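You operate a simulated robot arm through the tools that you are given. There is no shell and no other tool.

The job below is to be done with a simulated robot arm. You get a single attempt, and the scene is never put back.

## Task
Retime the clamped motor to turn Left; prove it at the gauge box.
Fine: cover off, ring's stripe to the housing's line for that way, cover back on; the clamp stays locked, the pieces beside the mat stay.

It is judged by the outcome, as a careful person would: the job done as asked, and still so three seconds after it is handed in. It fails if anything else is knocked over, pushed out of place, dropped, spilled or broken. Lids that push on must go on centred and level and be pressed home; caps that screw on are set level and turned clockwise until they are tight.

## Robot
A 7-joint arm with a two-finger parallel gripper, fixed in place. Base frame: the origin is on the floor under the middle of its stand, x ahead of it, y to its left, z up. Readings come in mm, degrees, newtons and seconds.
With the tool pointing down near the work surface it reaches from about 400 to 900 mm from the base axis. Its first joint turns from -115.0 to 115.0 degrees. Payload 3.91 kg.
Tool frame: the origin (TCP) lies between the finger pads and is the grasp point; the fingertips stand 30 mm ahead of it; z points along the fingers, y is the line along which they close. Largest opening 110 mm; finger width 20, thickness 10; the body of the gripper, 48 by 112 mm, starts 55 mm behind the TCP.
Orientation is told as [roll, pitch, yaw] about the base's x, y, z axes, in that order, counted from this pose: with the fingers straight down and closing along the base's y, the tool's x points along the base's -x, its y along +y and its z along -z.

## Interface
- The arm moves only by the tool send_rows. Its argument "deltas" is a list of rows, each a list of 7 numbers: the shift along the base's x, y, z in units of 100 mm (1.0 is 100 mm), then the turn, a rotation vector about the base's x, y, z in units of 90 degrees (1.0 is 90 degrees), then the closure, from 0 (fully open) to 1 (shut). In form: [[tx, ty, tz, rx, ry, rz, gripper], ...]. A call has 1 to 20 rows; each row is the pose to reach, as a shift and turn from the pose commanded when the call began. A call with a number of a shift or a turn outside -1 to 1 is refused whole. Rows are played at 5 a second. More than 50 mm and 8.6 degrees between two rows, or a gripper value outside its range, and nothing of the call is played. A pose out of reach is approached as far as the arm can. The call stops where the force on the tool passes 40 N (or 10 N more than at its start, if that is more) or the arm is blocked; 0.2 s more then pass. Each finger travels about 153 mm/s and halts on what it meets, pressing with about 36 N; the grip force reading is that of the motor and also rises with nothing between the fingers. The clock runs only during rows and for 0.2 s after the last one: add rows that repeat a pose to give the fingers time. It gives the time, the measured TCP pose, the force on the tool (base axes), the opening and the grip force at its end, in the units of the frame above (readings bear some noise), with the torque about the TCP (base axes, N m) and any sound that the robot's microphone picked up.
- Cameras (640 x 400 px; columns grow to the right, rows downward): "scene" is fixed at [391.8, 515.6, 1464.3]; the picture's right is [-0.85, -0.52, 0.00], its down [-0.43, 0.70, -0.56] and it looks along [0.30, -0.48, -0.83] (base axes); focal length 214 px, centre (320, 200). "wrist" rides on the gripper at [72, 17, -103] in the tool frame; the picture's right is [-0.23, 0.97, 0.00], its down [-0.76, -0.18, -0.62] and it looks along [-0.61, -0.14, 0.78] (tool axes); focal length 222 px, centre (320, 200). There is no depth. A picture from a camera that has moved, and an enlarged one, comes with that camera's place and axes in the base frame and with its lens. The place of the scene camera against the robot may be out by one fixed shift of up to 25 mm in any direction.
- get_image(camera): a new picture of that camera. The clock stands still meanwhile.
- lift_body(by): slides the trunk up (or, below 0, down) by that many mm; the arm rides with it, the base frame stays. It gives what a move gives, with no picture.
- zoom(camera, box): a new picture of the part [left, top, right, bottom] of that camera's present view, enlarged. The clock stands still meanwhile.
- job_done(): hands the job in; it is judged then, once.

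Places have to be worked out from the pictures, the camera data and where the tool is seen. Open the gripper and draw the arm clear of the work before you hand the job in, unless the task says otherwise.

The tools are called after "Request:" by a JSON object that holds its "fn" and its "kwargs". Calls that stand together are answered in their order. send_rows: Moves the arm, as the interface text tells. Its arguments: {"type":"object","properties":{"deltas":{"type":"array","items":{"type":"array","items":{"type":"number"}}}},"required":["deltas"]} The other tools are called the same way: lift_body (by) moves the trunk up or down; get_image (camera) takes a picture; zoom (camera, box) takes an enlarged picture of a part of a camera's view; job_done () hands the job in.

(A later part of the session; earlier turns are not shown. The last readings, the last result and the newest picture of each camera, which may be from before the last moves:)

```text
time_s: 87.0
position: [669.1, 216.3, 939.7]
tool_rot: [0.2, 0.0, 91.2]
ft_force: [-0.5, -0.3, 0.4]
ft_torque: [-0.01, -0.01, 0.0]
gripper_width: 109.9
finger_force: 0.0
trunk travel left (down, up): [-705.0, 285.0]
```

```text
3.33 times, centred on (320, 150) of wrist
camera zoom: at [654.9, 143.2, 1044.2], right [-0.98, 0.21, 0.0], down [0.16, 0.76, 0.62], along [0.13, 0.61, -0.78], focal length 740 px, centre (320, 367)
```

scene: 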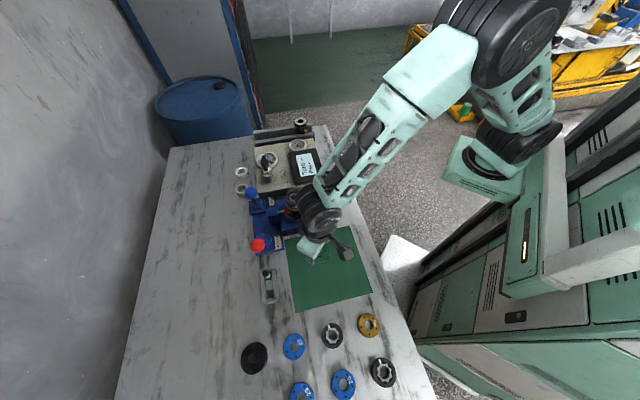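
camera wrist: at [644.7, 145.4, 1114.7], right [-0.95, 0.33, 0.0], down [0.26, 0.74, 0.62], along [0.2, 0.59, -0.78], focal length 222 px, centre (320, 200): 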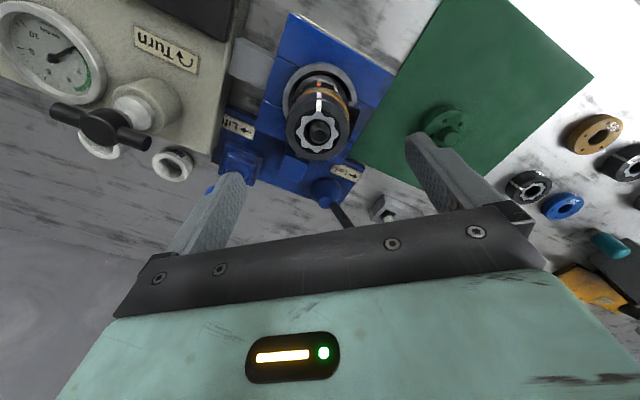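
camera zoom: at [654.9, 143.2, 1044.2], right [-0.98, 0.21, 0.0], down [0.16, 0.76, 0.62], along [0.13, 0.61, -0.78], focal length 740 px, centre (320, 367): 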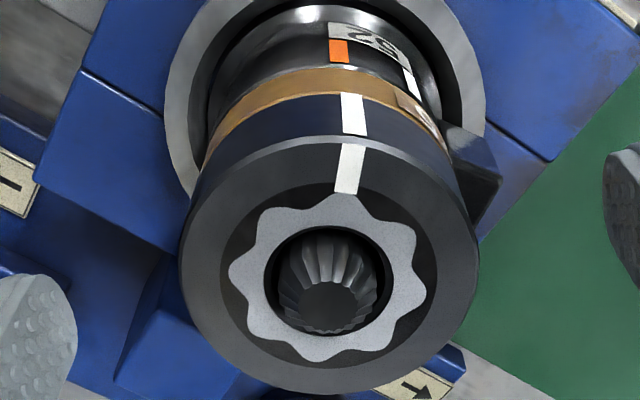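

I shift −0.7 mm in x to sit on the axis and close on the flats.

Request:
{"fn": "send_rows", "kwargs": {"deltas": [[-0.007, 0, 0.005, 0, 0, 0, 0.3], [-0.007, 0, 0.005, 0, 0, 0, 0.42], [-0.007, 0, 0.005, 0, 0, 0, 0.47], [-0.007, 0, 0.005, 0, 0, 0, 0.5], [-0.007, 0, 0.005, 0, 0, 0, 0.52], [-0.007, 0, 0.005, 0, 0, 0, 1], [-0.007, 0, 0.005, 0, 0, 0, 1]]}}

Request:
{"fn": "zoom", "kwargs": {"camera": "wrist", "box": [272, 90, 368, 160]}}

Request:
{"fn": "zoom", "kwargs": {"camera": "wrist", "box": [224, 90, 416, 210]}}

```text
time_s: 88.6
position: [668.4, 217.1, 941.7]
tool_rot: [0.2, 0.0, 91.2]
ft_force: [-1.5, -0.3, -0.1]
ft_torque: [0.03, 0.08, 0.04]
gripper_width: 51.3
finger_force: 36.1
trunk travel left (down, up): [-705.0, 285.0]
```

```text
5.71 times, centred on (320, 125) of wrist
camera zoom: at [653.9, 143.7, 1045.6], right [-0.98, 0.21, 0.0], down [0.16, 0.76, 0.62], along [0.13, 0.61, -0.78], focal length 1269 px, centre (320, 629)
```

zoom: 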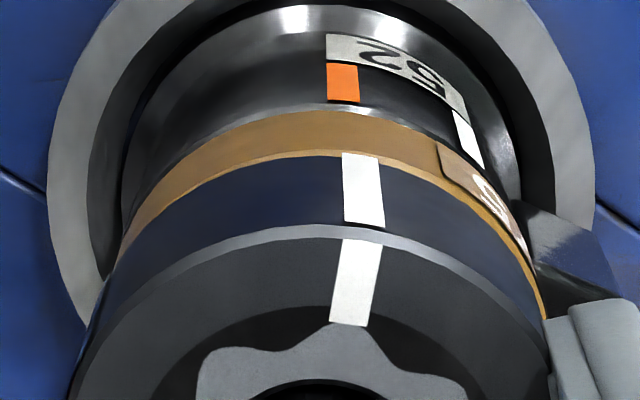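

```text
3.33 times, centred on (320, 150) of wrist
camera zoom: at [653.9, 143.7, 1045.6], right [-0.98, 0.21, 0.0], down [0.16, 0.76, 0.62], along [0.13, 0.61, -0.78], focal length 740 px, centre (320, 367)
```

zoom: 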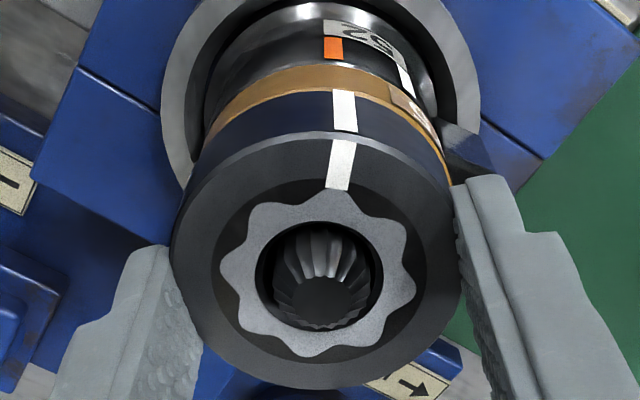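

Held firmly at 51.3 mm. Orange at 6.5°, stripe at 9.9° off the view axis: I turn +3.3° counter-clockwise.

Request:
{"fn": "send_rows", "kwargs": {"deltas": [[0, 0, 0, 0, 0, 0.018, 1], [0, 0, 0, 0, 0, 0.0367, 1], [0, 0, 0, 0, 0, 0.0367, 1]]}}

Request:
{"fn": "zoom", "kwargs": {"camera": "wrist", "box": [272, 90, 368, 160]}}

Request:
{"fn": "zoom", "kwargs": {"camera": "wrist", "box": [224, 90, 416, 210]}}

```text
time_s: 89.4
position: [669.6, 216.6, 941.0]
tool_rot: [0.1, -0.1, 94.4]
ft_force: [-1.1, -0.2, 4.4]
ft_torque: [-0.06, 0.18, -0.01]
gripper_width: 51.4
finger_force: 36.2
trunk travel left (down, up): [-705.0, 285.0]
```

```text
5.71 times, centred on (320, 125) of wrist
camera zoom: at [657.9, 142.6, 1045.6], right [-0.99, 0.15, 0.0], down [0.12, 0.77, 0.62], along [0.09, 0.62, -0.78], focal length 1269 px, centre (320, 629)
```

zoom: 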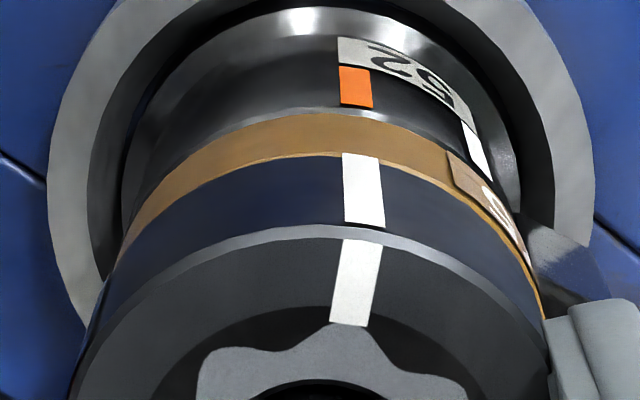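

```text
3.33 times, centred on (320, 150) of wrist
camera zoom: at [657.9, 142.6, 1045.6], right [-0.99, 0.15, 0.0], down [0.12, 0.77, 0.62], along [0.09, 0.62, -0.78], focal length 740 px, centre (320, 367)
```

zoom: 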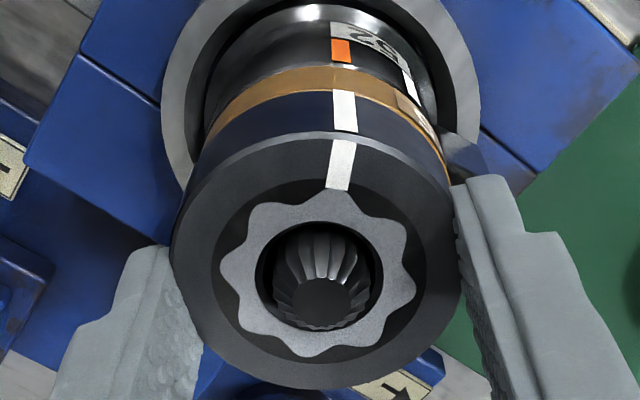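

The stripe followed without slipping: orange 9.5°, stripe 9.9° — aligned within half a degree. I open gently and rise.

Request:
{"fn": "send_rows", "kwargs": {"deltas": [[0, 0, 0, 0, 0, 0, 0.5], [0, 0, 0, 0, 0, 0, 0.4], [0, 0, 0, 0, 0, 0, 0.2], [0, 0, 0, 0, 0, 0, 0], [0, 0, 0, 0, 0, 0, 0], [0, 0, 0.3, 0, 0, 0, 0], [0, 0, 0.7, 0, 0, 0, 0], [0, 0, 0.7, 0, 0, 0, 0]]}}

Request:
{"fn": "zoom", "kwargs": {"camera": "wrist", "box": [240, 80, 400, 180]}}

Request:
{"fn": "zoom", "kwargs": {"camera": "scene", "box": [276, 180, 324, 220]}}

```text
time_s: 91.2
position: [667.0, 216.2, 1011.0]
tool_rot: [0.1, 0.1, 94.6]
ft_force: [0.2, 1.2, 0.1]
ft_torque: [0.02, 0.0, 0.05]
gripper_width: 110.0
finger_force: 0.2
trunk travel left (down, up): [-705.0, 285.0]
```

```text
4.00 times, centred on (320, 130) of wrist
camera zoom: at [657.1, 142.4, 1114.9], right [-0.99, 0.15, 0.0], down [0.12, 0.77, 0.62], along [0.09, 0.62, -0.78], focal length 888 px, centre (320, 480)
```

zoom: 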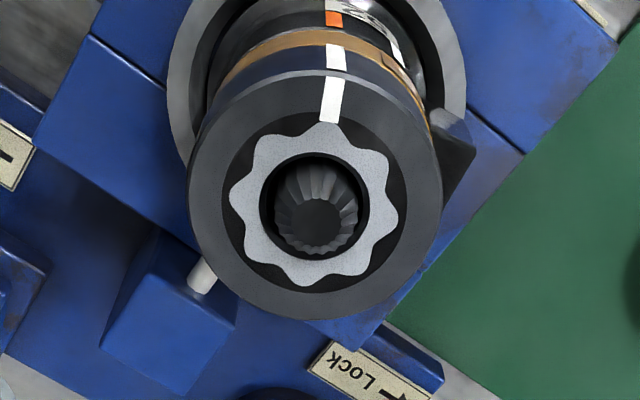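

```text
10.00 times, centred on (300, 200) of scene
camera zoom: at [391.8, 515.6, 1464.3], right [-0.85, -0.52, 0.0], down [-0.43, 0.7, -0.56], along [0.3, -0.48, -0.83], focal length 2145 px, centre (520, 200)
```

zoom: 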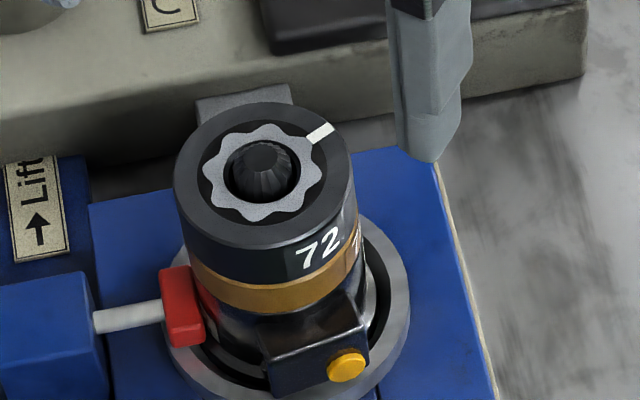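

Both views look right; ring ≈ (669.6, 214.9) vs axis (669.3, 215.3). I take the tilted front view to verify angle and concentricity once more.

Request:
{"fn": "send_rows", "kwargs": {"deltas": [[-0.04, -0.3, 0, 0, 0, 0, 0], [-0.08, -0.6, 0, 0, 0, 0, 0], [-0.13, -0.9, 0, 0, 0, 0, 0], [-0.17, -1.0, 0, 0, 0, 0, 0]]}}

```text
time_s: 92.2
position: [651.9, 117.5, 1010.8]
tool_rot: [0.1, -0.2, 94.4]
ft_force: [0.8, 0.4, -0.7]
ft_torque: [0.0, 0.03, 0.02]
gripper_width: 109.7
finger_force: 0.0
trunk travel left (down, up): [-705.0, 285.0]
```

Clear of the motor; I tilt for the front view.

Request:
{"fn": "send_rows", "kwargs": {"deltas": [[0, -0.07, 0, 0.073, -0.011, 0, 0], [0, -0.14, 0, 0.146, -0.022, 0, 0], [0, -0.2, 0, 0.22, -0.033, 0, 0], [0, -0.2, 0, 0.22, -0.033, 0, 0]]}}

Request:
{"fn": "zoom", "kwargs": {"camera": "wrist", "box": [272, 125, 368, 185]}}

Request:
{"fn": "zoom", "kwargs": {"camera": "wrist", "box": [272, 150, 368, 210]}}

```text
time_s: 93.2
position: [651.3, 97.1, 1011.0]
tool_rot: [-4.5, -19.6, 95.3]
ft_force: [0.2, 0.0, 0.8]
ft_torque: [0.01, 0.01, -0.02]
gripper_width: 110.0
finger_force: 0.1
trunk travel left (down, up): [-705.0, 285.0]
```

```text
6.67 times, centred on (320, 155) of wrist
camera zoom: at [636.4, -7.6, 1083.8], right [-0.99, 0.15, 0.0], down [0.08, 0.51, 0.85], along [0.13, 0.84, -0.52], focal length 1481 px, centre (320, 500)
```

zoom: 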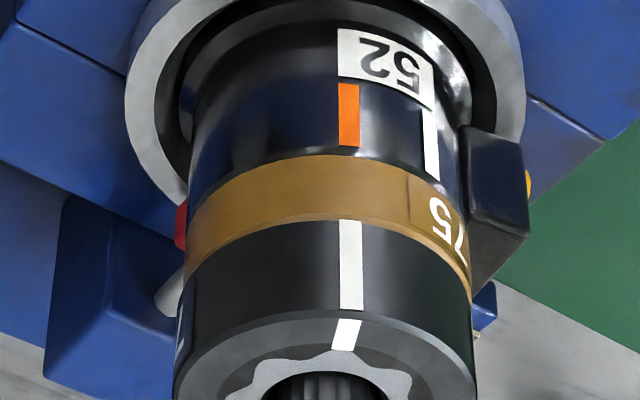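

```text
6.67 times, centred on (320, 180) of wrist
camera zoom: at [636.4, -7.6, 1083.8], right [-0.99, 0.15, 0.0], down [0.08, 0.51, 0.85], along [0.13, 0.84, -0.52], focal length 1481 px, centre (320, 333)
```

zoom: 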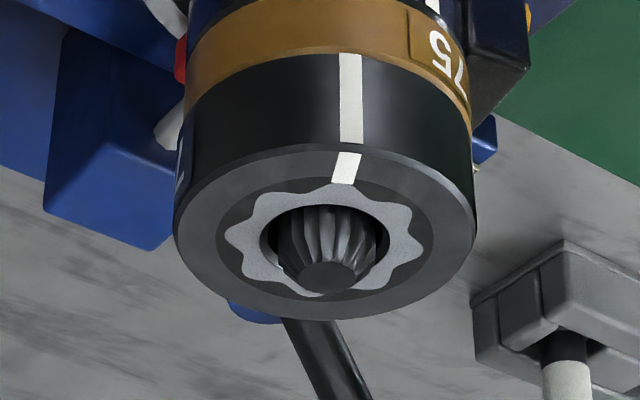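

Orange (349) and stripe (351) line up — 0.3° — and the ring is concentric with the gold band within 0.5 mm. Now back for the cover, one call at a time: first level the tool.

Request:
{"fn": "send_rows", "kwargs": {"deltas": [[0, 0.07, 0.1, -0.073, 0.011, 0, 0], [0, 0.14, 0.2, -0.146, 0.022, 0, 0], [0, 0.2, 0.3, -0.22, 0.033, 0, 0], [0, 0.2, 0.3, -0.22, 0.033, 0, 0]]}}

```text
time_s: 94.2
position: [651.7, 116.0, 1041.3]
tool_rot: [0.2, 0.0, 94.5]
ft_force: [0.6, 0.6, -0.9]
ft_torque: [-0.01, -0.04, 0.0]
gripper_width: 110.0
finger_force: 0.1
trunk travel left (down, up): [-705.0, 285.0]
```

Level at z 1041 (tips ~80 mm above the ring). I yaw back −89° while moving away from the motor toward the mat.

Request:
{"fn": "send_rows", "kwargs": {"deltas": [[-0.08, 0.08, 0, 0, 0, -0.0825, 0], [-0.16, 0.16, 0, 0, 0, -0.165, 0], [-0.24, 0.24, 0, 0, 0, -0.2475, 0], [-0.32, 0.32, 0, 0, 0, -0.33, 0], [-0.4, 0.4, 0, 0, 0, -0.4125, 0], [-0.48, 0.48, 0, 0, 0, -0.495, 0], [-0.56, 0.56, 0, 0, 0, -0.5775, 0], [-0.64, 0.64, 0, 0, 0, -0.66, 0], [-0.72, 0.72, 0, 0, 0, -0.7425, 0], [-0.8, 0.8, 0, 0, 0, -0.825, 0], [-0.9, 0.9, 0, 0, 0, -0.9075, 0], [-0.95, 1.0, 0, 0, 0, -0.99, 0], [-0.95, 1.0, 0, 0, 0, -0.99, 0]]}}

```text
time_s: 97.0
position: [556.5, 216.4, 1041.3]
tool_rot: [0.1, 0.1, 5.3]
ft_force: [0.3, 1.3, -0.5]
ft_torque: [-0.01, 0.02, -0.01]
gripper_width: 109.9
finger_force: 0.1
trunk travel left (down, up): [-705.0, 285.0]
```

Arrived at (556, 216), yaw 5°. Next: yaw to 0 and go above the cover at (519, 314), down to z ≈ 942.

Request:
{"fn": "send_rows", "kwargs": {"deltas": [[-0.1, 0.3, 0, 0, 0, -0.03, 0], [-0.2, 0.6, 0, 0, 0, -0.059, 0], [-0.37, 0.98, 0, 0, 0, -0.059, 0], [-0.37, 0.98, -0.4, 0, 0, -0.059, 0], [-0.37, 0.98, -0.8, 0, 0, -0.059, 0], [-0.37, 0.98, -1.0, 0, 0, -0.059, 0], [-0.37, 0.98, -1.0, 0, 0, -0.059, 0]]}}

Request:
{"fn": "get_image", "kwargs": {"camera": "wrist"}}

Request:
{"fn": "zoom", "kwargs": {"camera": "wrist", "box": [240, 60, 400, 160]}}

```text
time_s: 98.6
position: [520.9, 313.7, 941.3]
tool_rot: [0.1, 0.1, 0.0]
ft_force: [-0.3, -0.5, -0.2]
ft_torque: [-0.03, 0.0, -0.02]
gripper_width: 109.9
finger_force: 0.1
trunk travel left (down, up): [-705.0, 285.0]
```

```text
taken
camera wrist: at [448.1, 330.7, 1045.7], right [0.23, 0.97, 0.0], down [0.76, -0.18, 0.62], along [0.61, -0.14, -0.78], focal length 222 px, centre (320, 200)
```

wrist: 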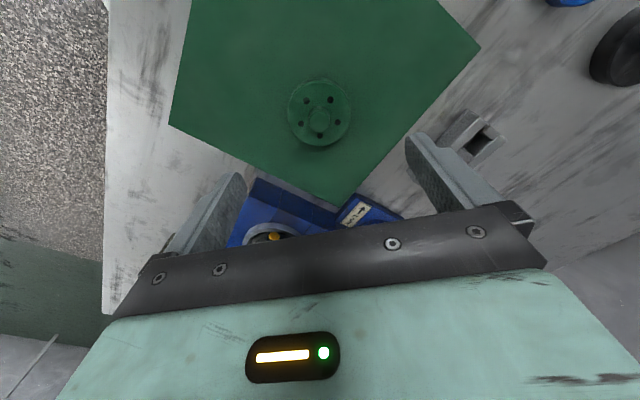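

```text
4.00 times, centred on (320, 110) of wrist
camera zoom: at [448.1, 330.7, 1045.7], right [0.23, 0.97, 0.0], down [0.76, -0.18, 0.62], along [0.61, -0.14, -0.78], focal length 888 px, centre (320, 560)
```

zoom: 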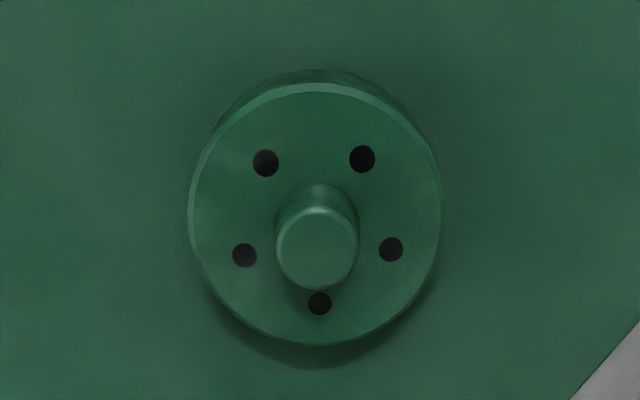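

The cover sits undisturbed at about (517, 313). I shift over its centre and descend most of the way.

Request:
{"fn": "send_rows", "kwargs": {"deltas": [[-0.03, -0.004, 0, 0, 0, 0, 0], [-0.03, -0.004, -0.4, 0, 0, 0, 0], [-0.03, -0.004, -0.75, 0, 0, 0, 0], [-0.03, -0.004, -0.9, 0, 0, 0, 0], [-0.03, -0.004, -0.9, 0, 0, 0, 0]]}}

Request:
{"fn": "zoom", "kwargs": {"camera": "wrist", "box": [224, 90, 416, 210]}}

```text
time_s: 99.8
position: [516.2, 312.9, 850.6]
tool_rot: [0.2, 0.0, 0.1]
ft_force: [0.1, -0.4, 0.1]
ft_torque: [-0.01, 0.01, -0.01]
gripper_width: 110.0
finger_force: 0.0
trunk travel left (down, up): [-705.0, 285.0]
```

```text
3.33 times, centred on (320, 150) of wrist
camera zoom: at [444.0, 329.6, 955.1], right [0.23, 0.97, 0.0], down [0.76, -0.18, 0.62], along [0.61, -0.14, -0.78], focal length 740 px, centre (320, 367)
```

zoom: 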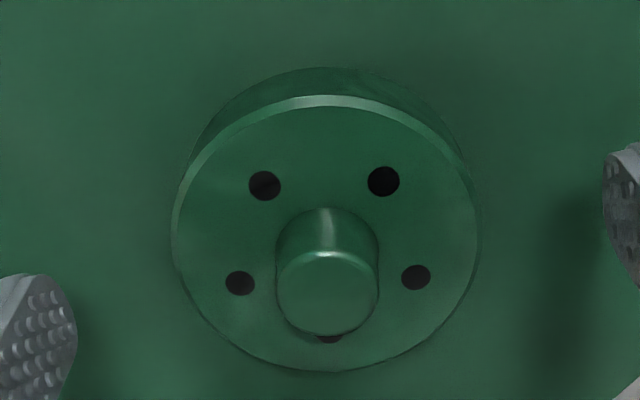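

Cover centre is +2 mm in x and +1 mm in y from the tool axis here; I correct and go down to the gripping height (tips ~2 mm above the mat).

Request:
{"fn": "send_rows", "kwargs": {"deltas": [[0.02, 0.009, 0, 0, 0, 0, 0], [0.02, 0.009, -0.07, 0, 0, 0, 0], [0.02, 0.009, -0.14, 0, 0, 0, 0], [0.02, 0.009, -0.14, 0, 0, 0, 0]]}}

Request:
{"fn": "zoom", "kwargs": {"camera": "wrist", "box": [224, 90, 416, 210]}}

```text
time_s: 100.8
position: [517.9, 314.3, 838.0]
tool_rot: [0.1, -0.1, 0.1]
ft_force: [0.1, 0.7, 0.6]
ft_torque: [-0.01, 0.02, -0.02]
gripper_width: 110.3
finger_force: 0.1
trunk travel left (down, up): [-705.0, 285.0]
```

```text
3.33 times, centred on (320, 150) of wrist
camera zoom: at [445.7, 331.1, 941.2], right [0.23, 0.97, 0.0], down [0.76, -0.18, 0.62], along [0.61, -0.14, -0.78], focal length 740 px, centre (320, 367)
```

zoom: 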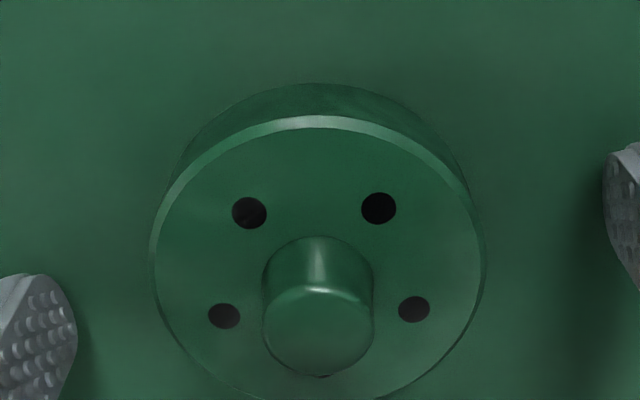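

Centred within 0.4 mm. I lower 1.5 mm more for a fuller grip and close on the cover.

Request:
{"fn": "send_rows", "kwargs": {"deltas": [[0, 0, -0.015, 0, 0, 0, 0], [0, 0, -0.015, 0, 0, 0, 0.35], [0, 0, -0.015, 0, 0, 0, 1], [0, 0, -0.015, 0, 0, 0, 1], [0, 0, -0.015, 0, 0, 0, 1]]}}

Request:
{"fn": "zoom", "kwargs": {"camera": "wrist", "box": [224, 90, 416, 210]}}

```text
time_s: 102.0
position: [518.3, 314.0, 836.8]
tool_rot: [0.0, 0.1, 0.1]
ft_force: [-0.5, -4.4, 1.9]
ft_torque: [-0.26, -0.08, -0.01]
gripper_width: 63.1
finger_force: 35.9
trunk travel left (down, up): [-705.0, 285.0]
```

```text
3.33 times, centred on (320, 150) of wrist
camera zoom: at [446.3, 330.8, 939.7], right [0.23, 0.97, 0.0], down [0.76, -0.18, 0.62], along [0.61, -0.14, -0.78], focal length 740 px, centre (320, 367)
```

zoom: 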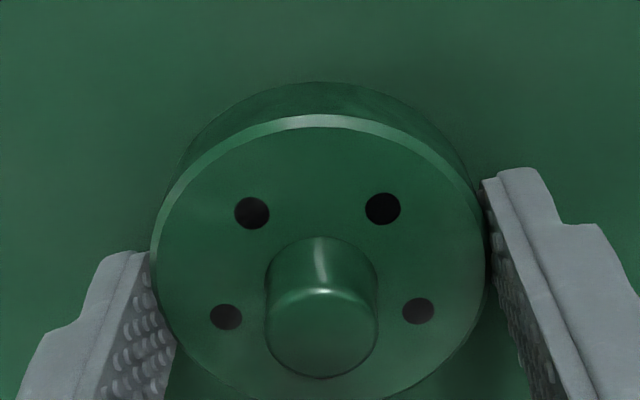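

Gripped at 63.1 mm, as before. I lift it slowly first, then to carrying height.

Request:
{"fn": "send_rows", "kwargs": {"deltas": [[0, 0, 0.02, 0, 0, 0, 1], [0, 0, 0.06, 0, 0, 0, 1], [0, 0, 0.2, 0, 0, 0, 1], [0, 0, 0.5, 0, 0, 0, 1], [0, 0, 0.8, 0, 0, 0, 1], [0, 0, 1.0, 0, 0, 0, 1]]}}

Request:
{"fn": "zoom", "kwargs": {"camera": "wrist", "box": [224, 90, 416, 210]}}

```text
time_s: 103.4
position: [518.7, 315.4, 937.3]
tool_rot: [0.0, -0.1, 0.1]
ft_force: [0.5, -0.7, -2.7]
ft_torque: [-0.01, 0.01, 0.0]
gripper_width: 63.4
finger_force: 36.4
trunk travel left (down, up): [-705.0, 285.0]
```

```text
3.33 times, centred on (320, 150) of wrist
camera zoom: at [447.3, 332.8, 1040.2], right [0.23, 0.97, 0.0], down [0.76, -0.18, 0.62], along [0.61, -0.14, -0.78], focal length 740 px, centre (320, 367)
```

zoom: 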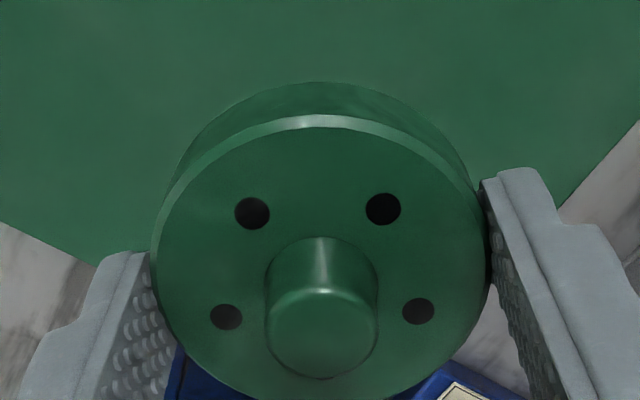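

The cover hangs level (2.7 N). It sits ~1.7 mm further +x in the grip than originally, so I aim the TCP at about (667.3, 215.4) to seat it. I carry it over in two moves.

Request:
{"fn": "send_rows", "kwargs": {"deltas": [[0, 0, 0.4, 0, 0, 0, 1], [0.2, -0.1, 0.75, 0, 0, 0, 1], [0.5, -0.3, 0.75, 0, 0, 0, 1], [0.8, -0.5, 0.75, 0, 0, 0, 1]]}}

```text
time_s: 104.4
position: [599.8, 265.8, 1012.2]
tool_rot: [0.1, 0.0, 0.1]
ft_force: [0.0, 0.6, -3.5]
ft_torque: [-0.05, -0.03, 0.01]
gripper_width: 63.3
finger_force: 36.1
trunk travel left (down, up): [-705.0, 285.0]
```

Halfway, still held. I continue to above the motor axis at z ≈ 1012.

Request:
{"fn": "send_rows", "kwargs": {"deltas": [[0.25, -0.2, 0, 0, 0, 0, 1], [0.5, -0.4, 0, 0, 0, 0, 1], [0.68, -0.504, 0, 0, 0, 0, 1], [0.68, -0.504, 0, 0, 0, 0, 1]]}}

Request:
{"fn": "zoom", "kwargs": {"camera": "wrist", "box": [224, 90, 416, 210]}}

Request:
{"fn": "zoom", "kwargs": {"camera": "scene", "box": [260, 160, 340, 215]}}

```text
time_s: 105.4
position: [667.5, 213.6, 1010.3]
tool_rot: [0.1, 0.0, 0.1]
ft_force: [-0.2, -0.3, -3.5]
ft_torque: [-0.02, -0.01, 0.0]
gripper_width: 63.4
finger_force: 35.5
trunk travel left (down, up): [-705.0, 285.0]
```

```text
3.33 times, centred on (320, 150) of wrist
camera zoom: at [594.5, 229.7, 1115.2], right [0.23, 0.97, 0.0], down [0.76, -0.18, 0.62], along [0.61, -0.14, -0.78], focal length 740 px, centre (320, 367)
```

zoom: 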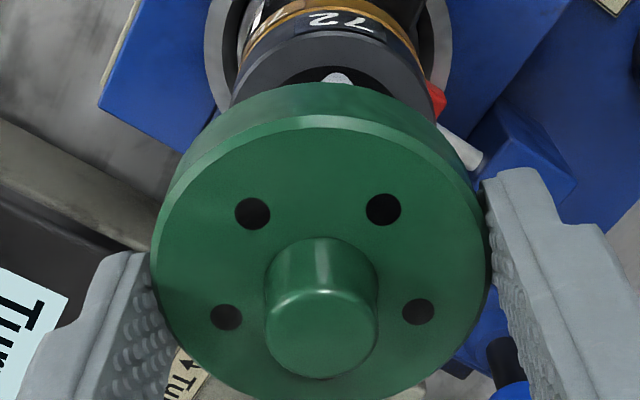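

```text
7.27 times, centred on (300, 188) of scene
camera zoom: at [391.8, 515.6, 1464.3], right [-0.85, -0.52, 0.0], down [-0.43, 0.7, -0.56], along [0.3, -0.48, -0.83], focal length 1560 px, centre (466, 291)
```

zoom: 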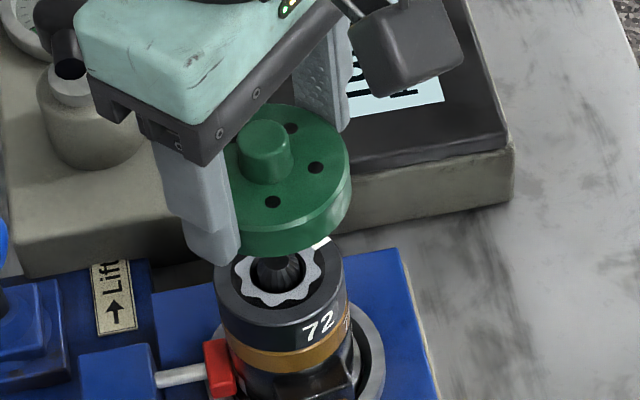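

TCP reads (666.5, 212.7) from the camera frame; I correct by (+0.8, +2.7) mm and lower to ~8 mm above the seat for a check.

Request:
{"fn": "send_rows", "kwargs": {"deltas": [[0.008, 0.027, 0, 0, 0, 0, 1], [0.008, 0.027, -0.2, 0, 0, 0, 1], [0.008, 0.027, -0.4, 0, 0, 0, 1], [0.008, 0.027, -0.48, 0, 0, 0, 1], [0.008, 0.027, -0.48, 0, 0, 0, 1]]}}

Request:
{"fn": "zoom", "kwargs": {"camera": "wrist", "box": [224, 90, 416, 210]}}

Request:
{"fn": "zoom", "kwargs": {"camera": "scene", "box": [270, 175, 326, 215]}}

```text
time_s: 106.6
position: [667.7, 217.4, 962.2]
tool_rot: [0.0, -0.1, 0.2]
ft_force: [-0.4, 0.2, -3.0]
ft_torque: [0.0, 0.02, 0.01]
gripper_width: 63.4
finger_force: 36.4
trunk travel left (down, up): [-705.0, 285.0]
```

```text
3.33 times, centred on (320, 150) of wrist
camera zoom: at [595.9, 234.3, 1066.3], right [0.23, 0.97, 0.0], down [0.76, -0.18, 0.62], along [0.61, -0.14, -0.78], focal length 740 px, centre (320, 367)
```

zoom: 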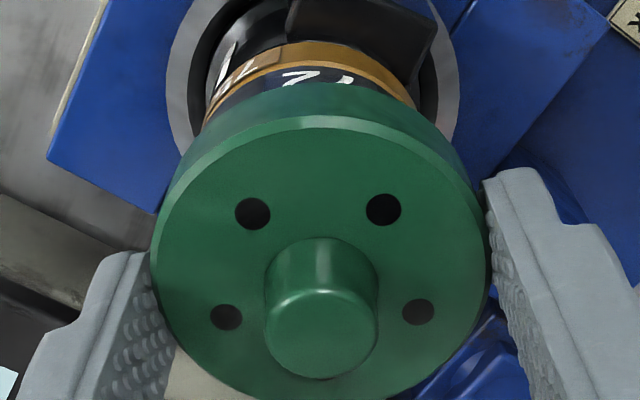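

```text
10.00 times, centred on (298, 195) of scene
camera zoom: at [391.8, 515.6, 1464.3], right [-0.85, -0.52, 0.0], down [-0.43, 0.7, -0.56], along [0.3, -0.48, -0.83], focal length 2145 px, centre (540, 250)
```

zoom: 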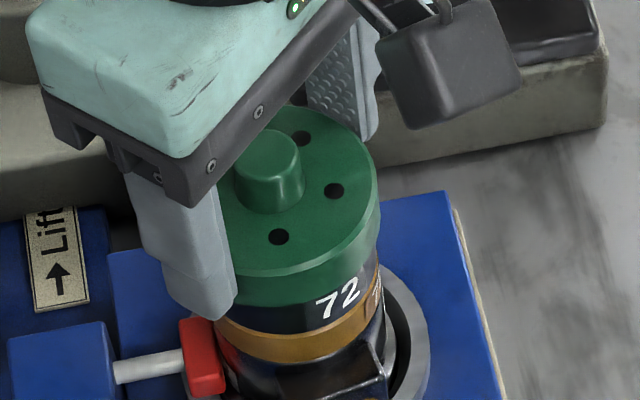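

The camera frame puts the TCP at (667.9, 217.3), so 1.9 mm too far in y; I correct at this height and check again.

Request:
{"fn": "send_rows", "kwargs": {"deltas": [[-0.006, -0.019, 0, 0, 0, 0, 1], [-0.006, -0.019, 0, 0, 0, 0, 1], [-0.006, -0.019, 0, 0, 0, 0, 1]]}}

Request:
{"fn": "zoom", "kwargs": {"camera": "wrist", "box": [224, 90, 416, 210]}}

Request:
{"fn": "zoom", "kwargs": {"camera": "scene", "box": [270, 175, 326, 215]}}

```text
time_s: 107.4
position: [667.6, 215.3, 962.6]
tool_rot: [0.1, 0.0, 0.1]
ft_force: [0.0, 0.3, -3.5]
ft_torque: [-0.05, 0.01, -0.03]
gripper_width: 63.2
finger_force: 35.8
trunk travel left (down, up): [-705.0, 285.0]
```

```text
3.33 times, centred on (320, 150) of wrist
camera zoom: at [595.2, 231.7, 1066.4], right [0.23, 0.97, 0.0], down [0.76, -0.18, 0.62], along [0.61, -0.14, -0.78], focal length 740 px, centre (320, 367)
```

zoom: 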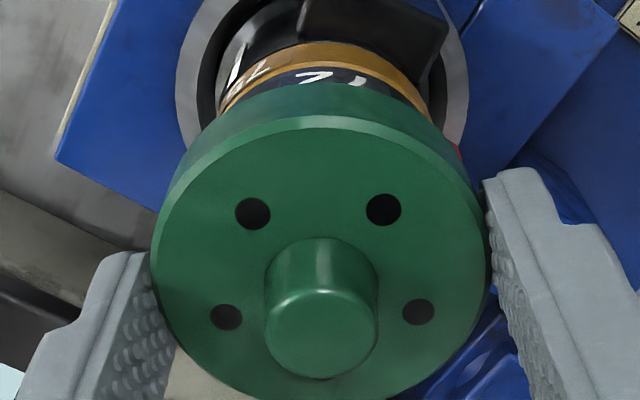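

```text
10.00 times, centred on (298, 195) of scene
camera zoom: at [391.8, 515.6, 1464.3], right [-0.85, -0.52, 0.0], down [-0.43, 0.7, -0.56], along [0.3, -0.48, -0.83], focal length 2145 px, centre (540, 250)
```

zoom: 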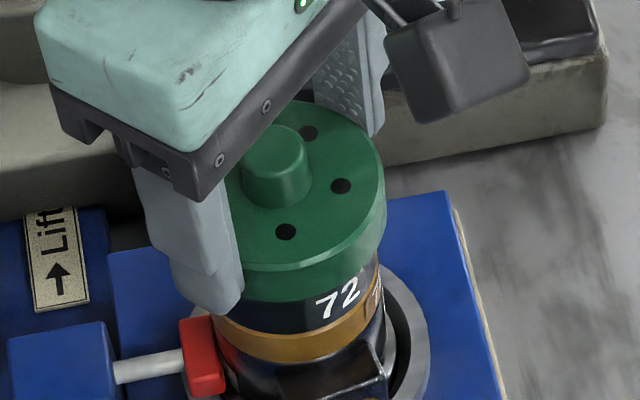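

I zoom in on the scene view to compare cover and ring edges before lowering.

Request:
{"fn": "zoom", "kwargs": {"camera": "scene", "box": [286, 184, 318, 208]}}

Request:
{"fn": "zoom", "kwargs": {"camera": "wrist", "box": [270, 85, 370, 150]}}

```text
16.00 times, centred on (302, 196) of scene
camera zoom: at [391.8, 515.6, 1464.3], right [-0.85, -0.52, 0.0], down [-0.43, 0.7, -0.56], along [0.3, -0.48, -0.83], focal length 3432 px, centre (608, 264)
```

zoom: 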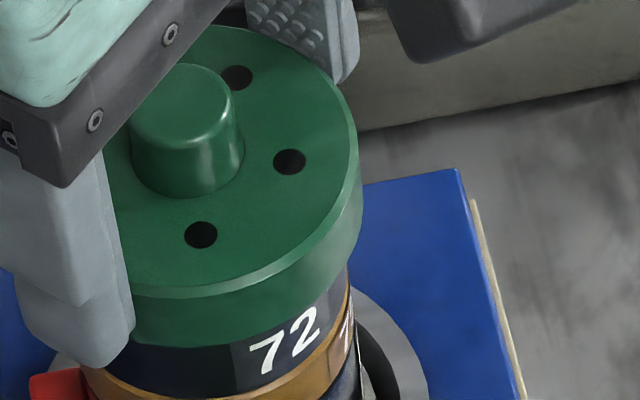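

```text
6.15 times, centred on (320, 118) of wrist
camera zoom: at [595.2, 231.7, 1066.4], right [0.23, 0.97, 0.0], down [0.76, -0.18, 0.62], along [0.61, -0.14, -0.78], focal length 1367 px, centre (320, 708)
```

zoom: 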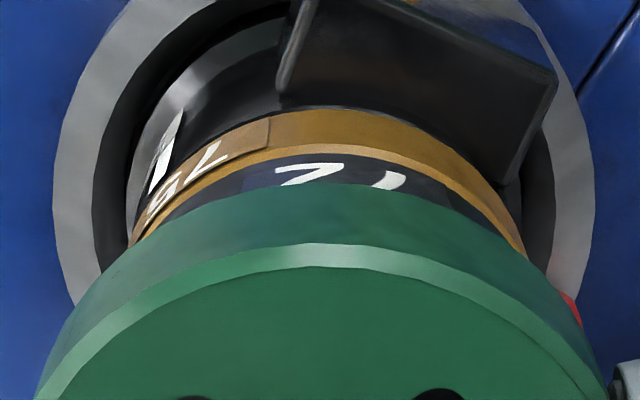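

Cover and ring edges agree within ~0.3 mm in the scene view; the wrist view asks for +0.6 mm in y. I apply that and lower slowly toward the seat.

Request:
{"fn": "send_rows", "kwargs": {"deltas": [[0, 0.006, 0, 0, 0, 0, 1], [0, 0.006, -0.02, 0, 0, 0, 1], [0, 0.006, -0.04, 0, 0, 0, 1], [0, 0.006, -0.055, 0, 0, 0, 1], [0, 0.006, -0.065, 0, 0, 0, 1], [0, 0.006, -0.065, 0, 0, 0, 1]]}}

Request:
{"fn": "zoom", "kwargs": {"camera": "scene", "box": [286, 184, 318, 208]}}

Request:
{"fn": "zoom", "kwargs": {"camera": "wrist", "box": [270, 85, 370, 150]}}

```text
time_s: 108.8
position: [666.5, 216.3, 954.9]
tool_rot: [0.2, 0.1, 0.1]
ft_force: [1.0, -0.9, -2.6]
ft_torque: [0.01, -0.06, 0.02]
gripper_width: 63.0
finger_force: 36.3
trunk travel left (down, up): [-705.0, 285.0]
```

```text
16.00 times, centred on (302, 196) of scene
camera zoom: at [391.8, 515.6, 1464.3], right [-0.85, -0.52, 0.0], down [-0.43, 0.7, -0.56], along [0.3, -0.48, -0.83], focal length 3432 px, centre (608, 264)
```

zoom: 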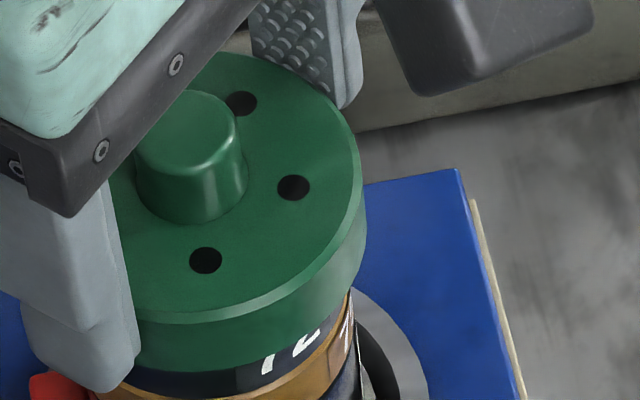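

```text
6.15 times, centred on (320, 118) of wrist
camera zoom: at [594.2, 232.7, 1059.9], right [0.23, 0.97, 0.0], down [0.76, -0.18, 0.62], along [0.61, -0.14, -0.78], focal length 1367 px, centre (320, 708)
```

zoom: 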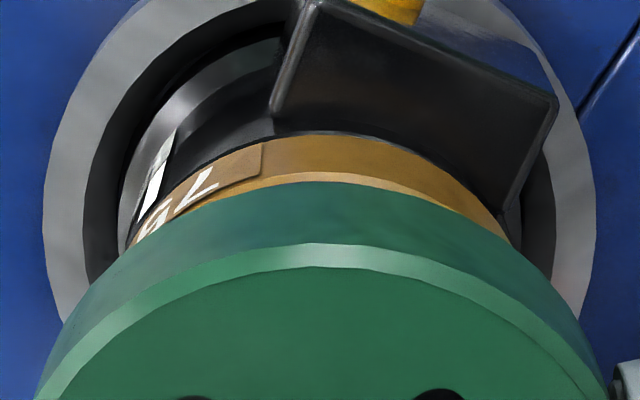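

The arm drifted ~1 mm in −x while lowering; both views together suggest +0.6 mm in x. I correct and lower in 1 mm steps, watching the force.

Request:
{"fn": "send_rows", "kwargs": {"deltas": [[0.006, -0.002, 0, 0, 0, 0, 1], [0.006, -0.002, -0.01, 0, 0, 0, 1], [0.006, -0.002, -0.02, 0, 0, 0, 1], [0.006, -0.002, -0.02, 0, 0, 0, 1]]}}

Request:
{"fn": "zoom", "kwargs": {"camera": "scene", "box": [286, 184, 318, 208]}}

Request:
{"fn": "zoom", "kwargs": {"camera": "wrist", "box": [224, 90, 416, 210]}}

```text
time_s: 109.8
position: [667.1, 216.3, 953.4]
tool_rot: [0.1, 0.1, 0.1]
ft_force: [-0.7, 0.8, -2.4]
ft_torque: [0.02, 0.01, -0.02]
gripper_width: 63.5
finger_force: 35.6
trunk travel left (down, up): [-705.0, 285.0]
```

```text
16.00 times, centred on (302, 196) of scene
camera zoom: at [391.8, 515.6, 1464.3], right [-0.85, -0.52, 0.0], down [-0.43, 0.7, -0.56], along [0.3, -0.48, -0.83], focal length 3432 px, centre (608, 264)
```

zoom: 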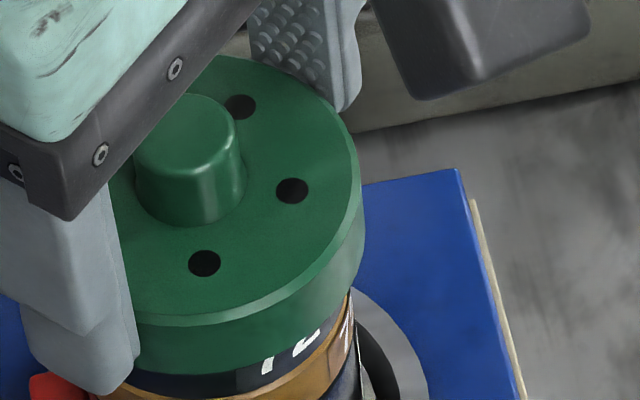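

```text
3.33 times, centred on (320, 150) of wrist
camera zoom: at [595.1, 232.2, 1057.7], right [0.23, 0.97, 0.0], down [0.76, -0.18, 0.62], along [0.61, -0.14, -0.78], focal length 740 px, centre (320, 367)
```

zoom: 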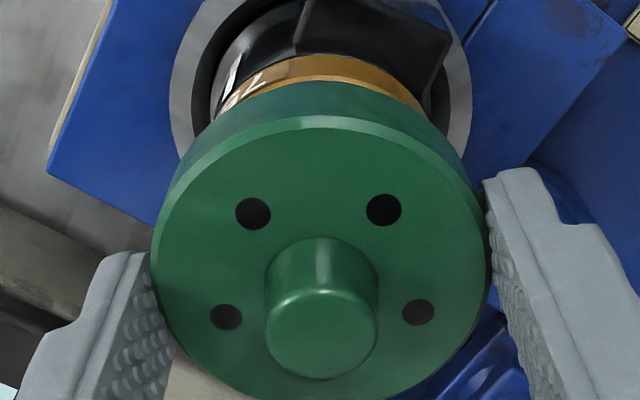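

Compared with the original seated picture, cover and gold band agree within ~0.3 mm. I go on down in 0.5–1 mm steps until it lands.

Request:
{"fn": "send_rows", "kwargs": {"deltas": [[0, 0, -0.005, 0, 0, 0, 1], [0, 0, -0.01, 0, 0, 0, 1], [0, 0, -0.015, 0, 0, 0, 1], [0, 0, -0.015, 0, 0, 0, 1]]}}

```text
time_s: 110.8
position: [667.8, 215.2, 951.1]
tool_rot: [0.1, 0.0, 0.1]
ft_force: [-0.6, 0.6, -1.6]
ft_torque: [-0.04, 0.02, 0.01]
gripper_width: 63.5
finger_force: 36.0
trunk travel left (down, up): [-705.0, 285.0]
```

Still hanging mostly free (−1.6 N). I continue another 1.5 mm.

Request:
{"fn": "send_rows", "kwargs": {"deltas": [[0, 0, -0.005, 0, 0, 0, 1], [0, 0, -0.01, 0, 0, 0, 1], [0, 0, -0.015, 0, 0, 0, 1], [0, 0, -0.015, 0, 0, 0, 1]]}}

Request:
{"fn": "zoom", "kwargs": {"camera": "scene", "box": [286, 184, 318, 208]}}

Request:
{"fn": "zoom", "kwargs": {"camera": "wrist", "box": [270, 85, 370, 150]}}

```text
time_s: 111.8
position: [667.4, 215.4, 952.7]
tool_rot: [0.2, -0.1, 0.1]
ft_force: [1.9, -4.4, 19.9]
ft_torque: [-0.55, 0.22, 0.08]
gripper_width: 63.4
finger_force: 36.0
trunk travel left (down, up): [-705.0, 285.0]
```

```text
16.00 times, centred on (302, 196) of scene
camera zoom: at [391.8, 515.6, 1464.3], right [-0.85, -0.52, 0.0], down [-0.43, 0.7, -0.56], along [0.3, -0.48, -0.83], focal length 3432 px, centre (608, 264)
```

zoom: 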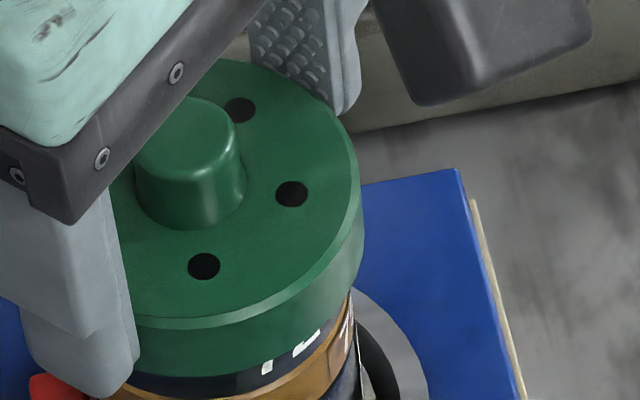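

```text
6.15 times, centred on (320, 118) of wrist
camera zoom: at [594.8, 232.2, 1056.5], right [0.23, 0.97, 0.0], down [0.76, -0.18, 0.63], along [0.61, -0.14, -0.78], focal length 1367 px, centre (320, 708)
```

zoom: 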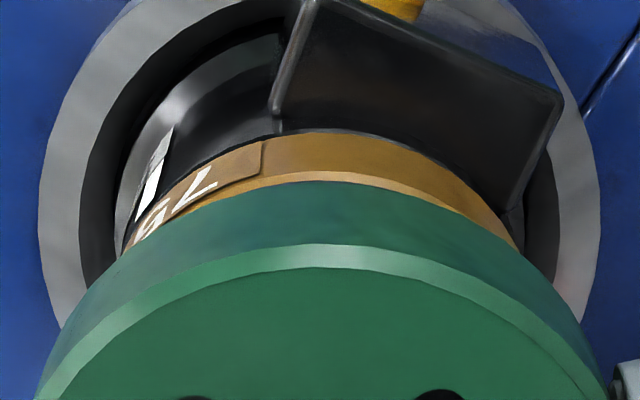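

It has landed: 20 N at TCP z ≈ 953, the same height as originally seated. I unload 1 mm, open the fingers and look at how it sits.

Request:
{"fn": "send_rows", "kwargs": {"deltas": [[0, 0, 0.01, 0, 0, 0, 1], [0, 0, 0.01, 0, 0, 0, 0.4], [0, 0, 0.01, 0, 0, 0, 0.2], [0, 0, 0.01, 0, 0, 0, 0], [0, 0, 0.01, 0, 0, 0, 0]]}}

Request:
{"fn": "zoom", "kwargs": {"camera": "wrist", "box": [224, 90, 416, 210]}}

Request:
{"fn": "zoom", "kwargs": {"camera": "scene", "box": [260, 165, 340, 215]}}

```text
time_s: 113.0
position: [667.0, 216.8, 951.8]
tool_rot: [0.1, 0.0, 0.1]
ft_force: [0.1, -0.4, 0.2]
ft_torque: [-0.02, -0.02, -0.01]
gripper_width: 110.1
finger_force: 0.0
trunk travel left (down, up): [-705.0, 285.0]
```

```text
3.33 times, centred on (320, 150) of wrist
camera zoom: at [594.7, 232.8, 1055.9], right [0.23, 0.97, 0.0], down [0.76, -0.18, 0.62], along [0.61, -0.14, -0.78], focal length 740 px, centre (320, 367)
```

zoom: 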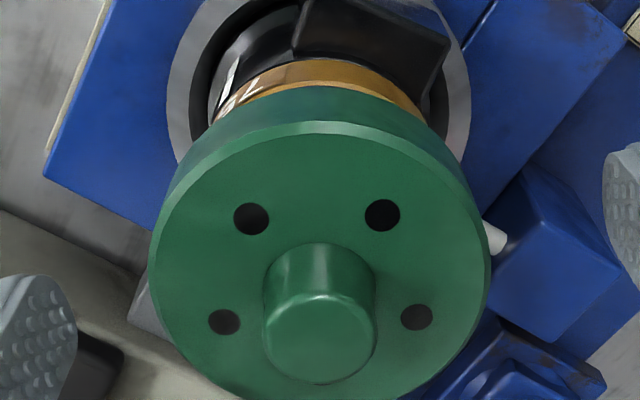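

```text
8.00 times, centred on (300, 190) of scene
camera zoom: at [391.8, 515.6, 1464.3], right [-0.85, -0.52, 0.0], down [-0.43, 0.7, -0.56], along [0.3, -0.48, -0.83], focal length 1716 px, centre (480, 280)
```

zoom: 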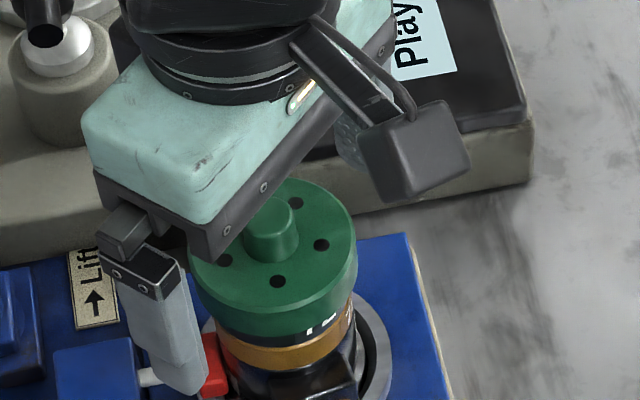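

The cover is at the same place and height as in the first picture (holes and knob match to ~1 px). I rise, close the fingers and press the knob centrally to be sure it is home.

Request:
{"fn": "send_rows", "kwargs": {"deltas": [[0, 0, 0.3, 0, 0, 0, 0], [0, 0, 0.6, 0, 0, 0, 0], [0.02, -0.005, 0.6, 0, 0, 0, 0.5], [0.02, -0.005, 0.6, 0, 0, 0, 1], [0.02, -0.005, 0.6, 0, 0, 0, 1], [0.02, -0.005, 0.6, 0, 0, 0, 1]]}}

Request:
{"fn": "get_image", "kwargs": {"camera": "wrist"}}

```text
time_s: 114.4
position: [668.4, 215.5, 1012.0]
tool_rot: [0.0, 0.0, 0.1]
ft_force: [-0.6, 0.1, -0.1]
ft_torque: [0.04, -0.02, 0.0]
gripper_width: 0.1
finger_force: 36.5
trunk travel left (down, up): [-705.0, 285.0]
```

```text
taken
camera wrist: at [596.7, 232.3, 1116.1], right [0.23, 0.97, 0.0], down [0.76, -0.18, 0.62], along [0.61, -0.14, -0.78], focal length 222 px, centre (320, 200)
```

wrist: 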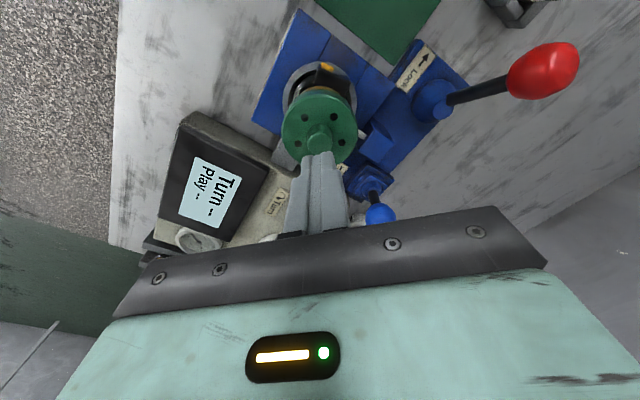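

Closed fingers are over the knob. I come down to just above it.

Request:
{"fn": "send_rows", "kwargs": {"deltas": [[0.003, 0, -0.1, 0, 0, 0, 1], [0.003, 0, -0.2, 0, 0, 0, 1], [0.003, 0, -0.25, 0, 0, 0, 1], [0.003, 0, -0.27, 0, 0, 0, 1], [0.003, 0, -0.27, 0, 0, 0, 1]]}}

Request:
{"fn": "zoom", "kwargs": {"camera": "wrist", "box": [224, 90, 416, 210]}}

```text
time_s: 115.6
position: [669.2, 215.5, 984.3]
tool_rot: [0.0, 0.0, 0.0]
ft_force: [0.1, 0.0, 0.0]
ft_torque: [0.03, 0.0, 0.0]
gripper_width: 0.0
finger_force: 35.6
trunk travel left (down, up): [-705.0, 285.0]
```

```text
3.33 times, centred on (320, 150) of wrist
camera zoom: at [597.1, 232.6, 1088.9], right [0.23, 0.97, 0.0], down [0.76, -0.18, 0.62], along [0.61, -0.14, -0.78], focal length 740 px, centre (320, 367)
```

zoom: 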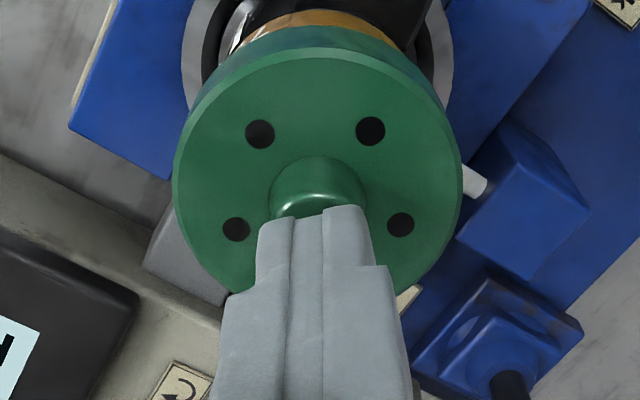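

The fingertips are centred just above the knob. I press down slowly in 0.5–1 mm steps.

Request:
{"fn": "send_rows", "kwargs": {"deltas": [[0, 0, -0.01, 0, 0, 0, 1], [0, 0, -0.02, 0, 0, 0, 1], [0, 0, -0.03, 0, 0, 0, 1], [0, 0, -0.035, 0, 0, 0, 1], [0, 0, -0.035, 0, 0, 0, 1]]}}

```text
time_s: 116.8
position: [669.8, 215.6, 983.9]
tool_rot: [0.2, -0.2, 0.1]
ft_force: [-3.5, -5.0, 24.7]
ft_torque: [-0.15, 0.22, 0.01]
gripper_width: 0.5
finger_force: 36.3
trunk travel left (down, up): [-705.0, 285.0]
```

Solid at 25 N with no further travel. I press a touch more (to ~30 N), then lift off.

Request:
{"fn": "send_rows", "kwargs": {"deltas": [[0, 0, -0.005, 0, 0, 0, 1], [0, 0, -0.005, 0, 0, 0, 1], [0, 0, 0.05, 0, 0, 0, 1], [0, 0, 0.3, 0, 0, 0, 1], [0, 0, 0.5, 0, 0, 0, 0.5], [0, 0, 0.6, 0, 0, 0, 0]]}}

Request:
{"fn": "zoom", "kwargs": {"camera": "scene", "box": [260, 165, 340, 215]}}

```text
time_s: 118.2
position: [669.9, 214.3, 1041.6]
tool_rot: [0.0, 0.0, 0.2]
ft_force: [0.3, -0.2, -0.2]
ft_torque: [0.01, -0.02, 0.02]
gripper_width: 110.3
finger_force: 0.1
trunk travel left (down, up): [-705.0, 285.0]
```

```text
8.00 times, centred on (300, 190) of scene
camera zoom: at [391.8, 515.6, 1464.3], right [-0.85, -0.52, 0.0], down [-0.43, 0.7, -0.56], along [0.3, -0.48, -0.83], focal length 1716 px, centre (480, 280)
```

zoom: 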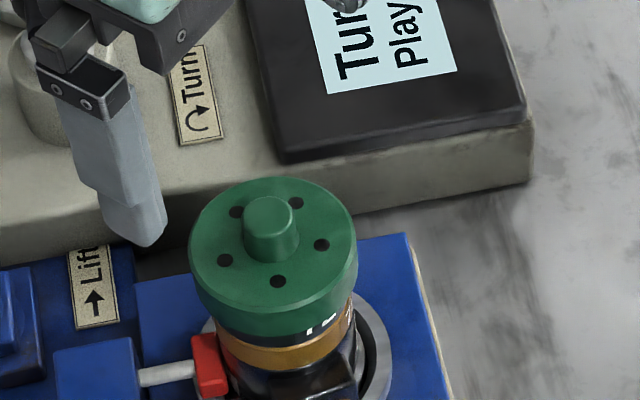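

Cover position and height match the first picture exactly. I check the stripe under the cover from the front once more: first yaw and move back.

Request:
{"fn": "send_rows", "kwargs": {"deltas": [[-0.03, -0.1, 0, 0, 0, 0.085, 0], [-0.06, -0.2, 0, 0, 0, 0.17, 0], [-0.09, -0.3, 0, 0, 0, 0.255, 0], [-0.12, -0.4, 0, 0, 0, 0.34, 0], [-0.15, -0.5, 0, 0, 0, 0.425, 0], [-0.18, -0.6, 0, 0, 0, 0.51, 0], [-0.21, -0.7, 0, 0, 0, 0.595, 0], [-0.24, -0.8, 0, 0, 0, 0.68, 0], [-0.27, -0.9, 0, 0, 0, 0.765, 0], [-0.3, -1.0, 0, 0, 0, 0.85, 0], [-0.32, -1.0, 0, 0, 0, 0.933, 0], [-0.32, -1.0, 0, 0, 0, 0.933, 0]]}}

```text
time_s: 120.8
position: [638.5, 114.5, 1041.8]
tool_rot: [0.2, 0.0, 84.1]
ft_force: [0.0, 0.0, 0.1]
ft_torque: [0.01, 0.02, 0.01]
gripper_width: 110.0
finger_force: 0.2
trunk travel left (down, up): [-705.0, 285.0]
```

Now the tilt, at z ≈ 1012, for the front view.

Request:
{"fn": "send_rows", "kwargs": {"deltas": [[0, -0.05, -0.1, 0.07, -0.024, 0, 0], [0, -0.1, -0.2, 0.14, -0.047, 0, 0], [0, -0.15, -0.3, 0.21, -0.071, 0, 0], [0, -0.15, -0.3, 0.21, -0.071, 0, 0]]}}

Request:
{"fn": "zoom", "kwargs": {"camera": "wrist", "box": [272, 125, 368, 185]}}

Request:
{"fn": "get_image", "kwargs": {"camera": "wrist"}}

```text
time_s: 121.8
position: [637.9, 101.2, 1011.7]
tool_rot: [-4.5, -19.4, 84.8]
ft_force: [-0.6, 0.1, 0.3]
ft_torque: [0.01, -0.06, 0.0]
gripper_width: 109.9
finger_force: 0.0
trunk travel left (down, up): [-705.0, 285.0]
```

```text
6.67 times, centred on (320, 155) of wrist
camera zoom: at [604.5, 0.6, 1084.2], right [-0.95, 0.33, 0.0], down [0.17, 0.49, 0.85], along [0.28, 0.81, -0.52], focal length 1481 px, centre (320, 500)
```

zoom: 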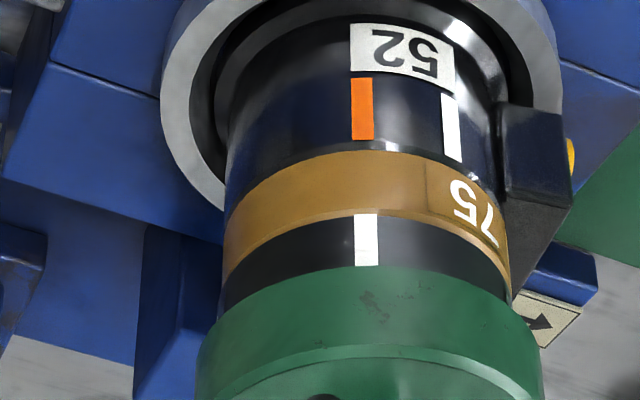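

```text
taken
camera wrist: at [604.5, 0.6, 1084.2], right [-0.95, 0.33, 0.0], down [0.17, 0.49, 0.85], along [0.28, 0.81, -0.52], focal length 222 px, centre (320, 200)
```

wrist: 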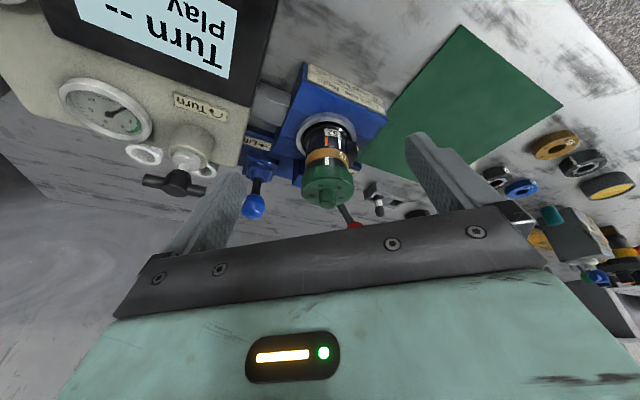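

Stripe and orange still agree (≈0.5°) with the cover on, and the cover sits level. Now the gauge box: I level the tool and rise.

Request:
{"fn": "send_rows", "kwargs": {"deltas": [[0, 0.05, 0.1, -0.07, 0.024, 0, 0], [0, 0.1, 0.25, -0.14, 0.047, 0, 0], [0, 0.15, 0.4, -0.21, 0.071, 0, 0], [0, 0.15, 0.4, -0.21, 0.071, 0, 0]]}}

```text
time_s: 122.8
position: [637.4, 115.4, 1051.9]
tool_rot: [0.1, 0.1, 84.0]
ft_force: [0.0, -0.5, -1.4]
ft_torque: [0.0, 0.0, 0.0]
gripper_width: 109.8
finger_force: 0.1
trunk travel left (down, up): [-705.0, 285.0]
```

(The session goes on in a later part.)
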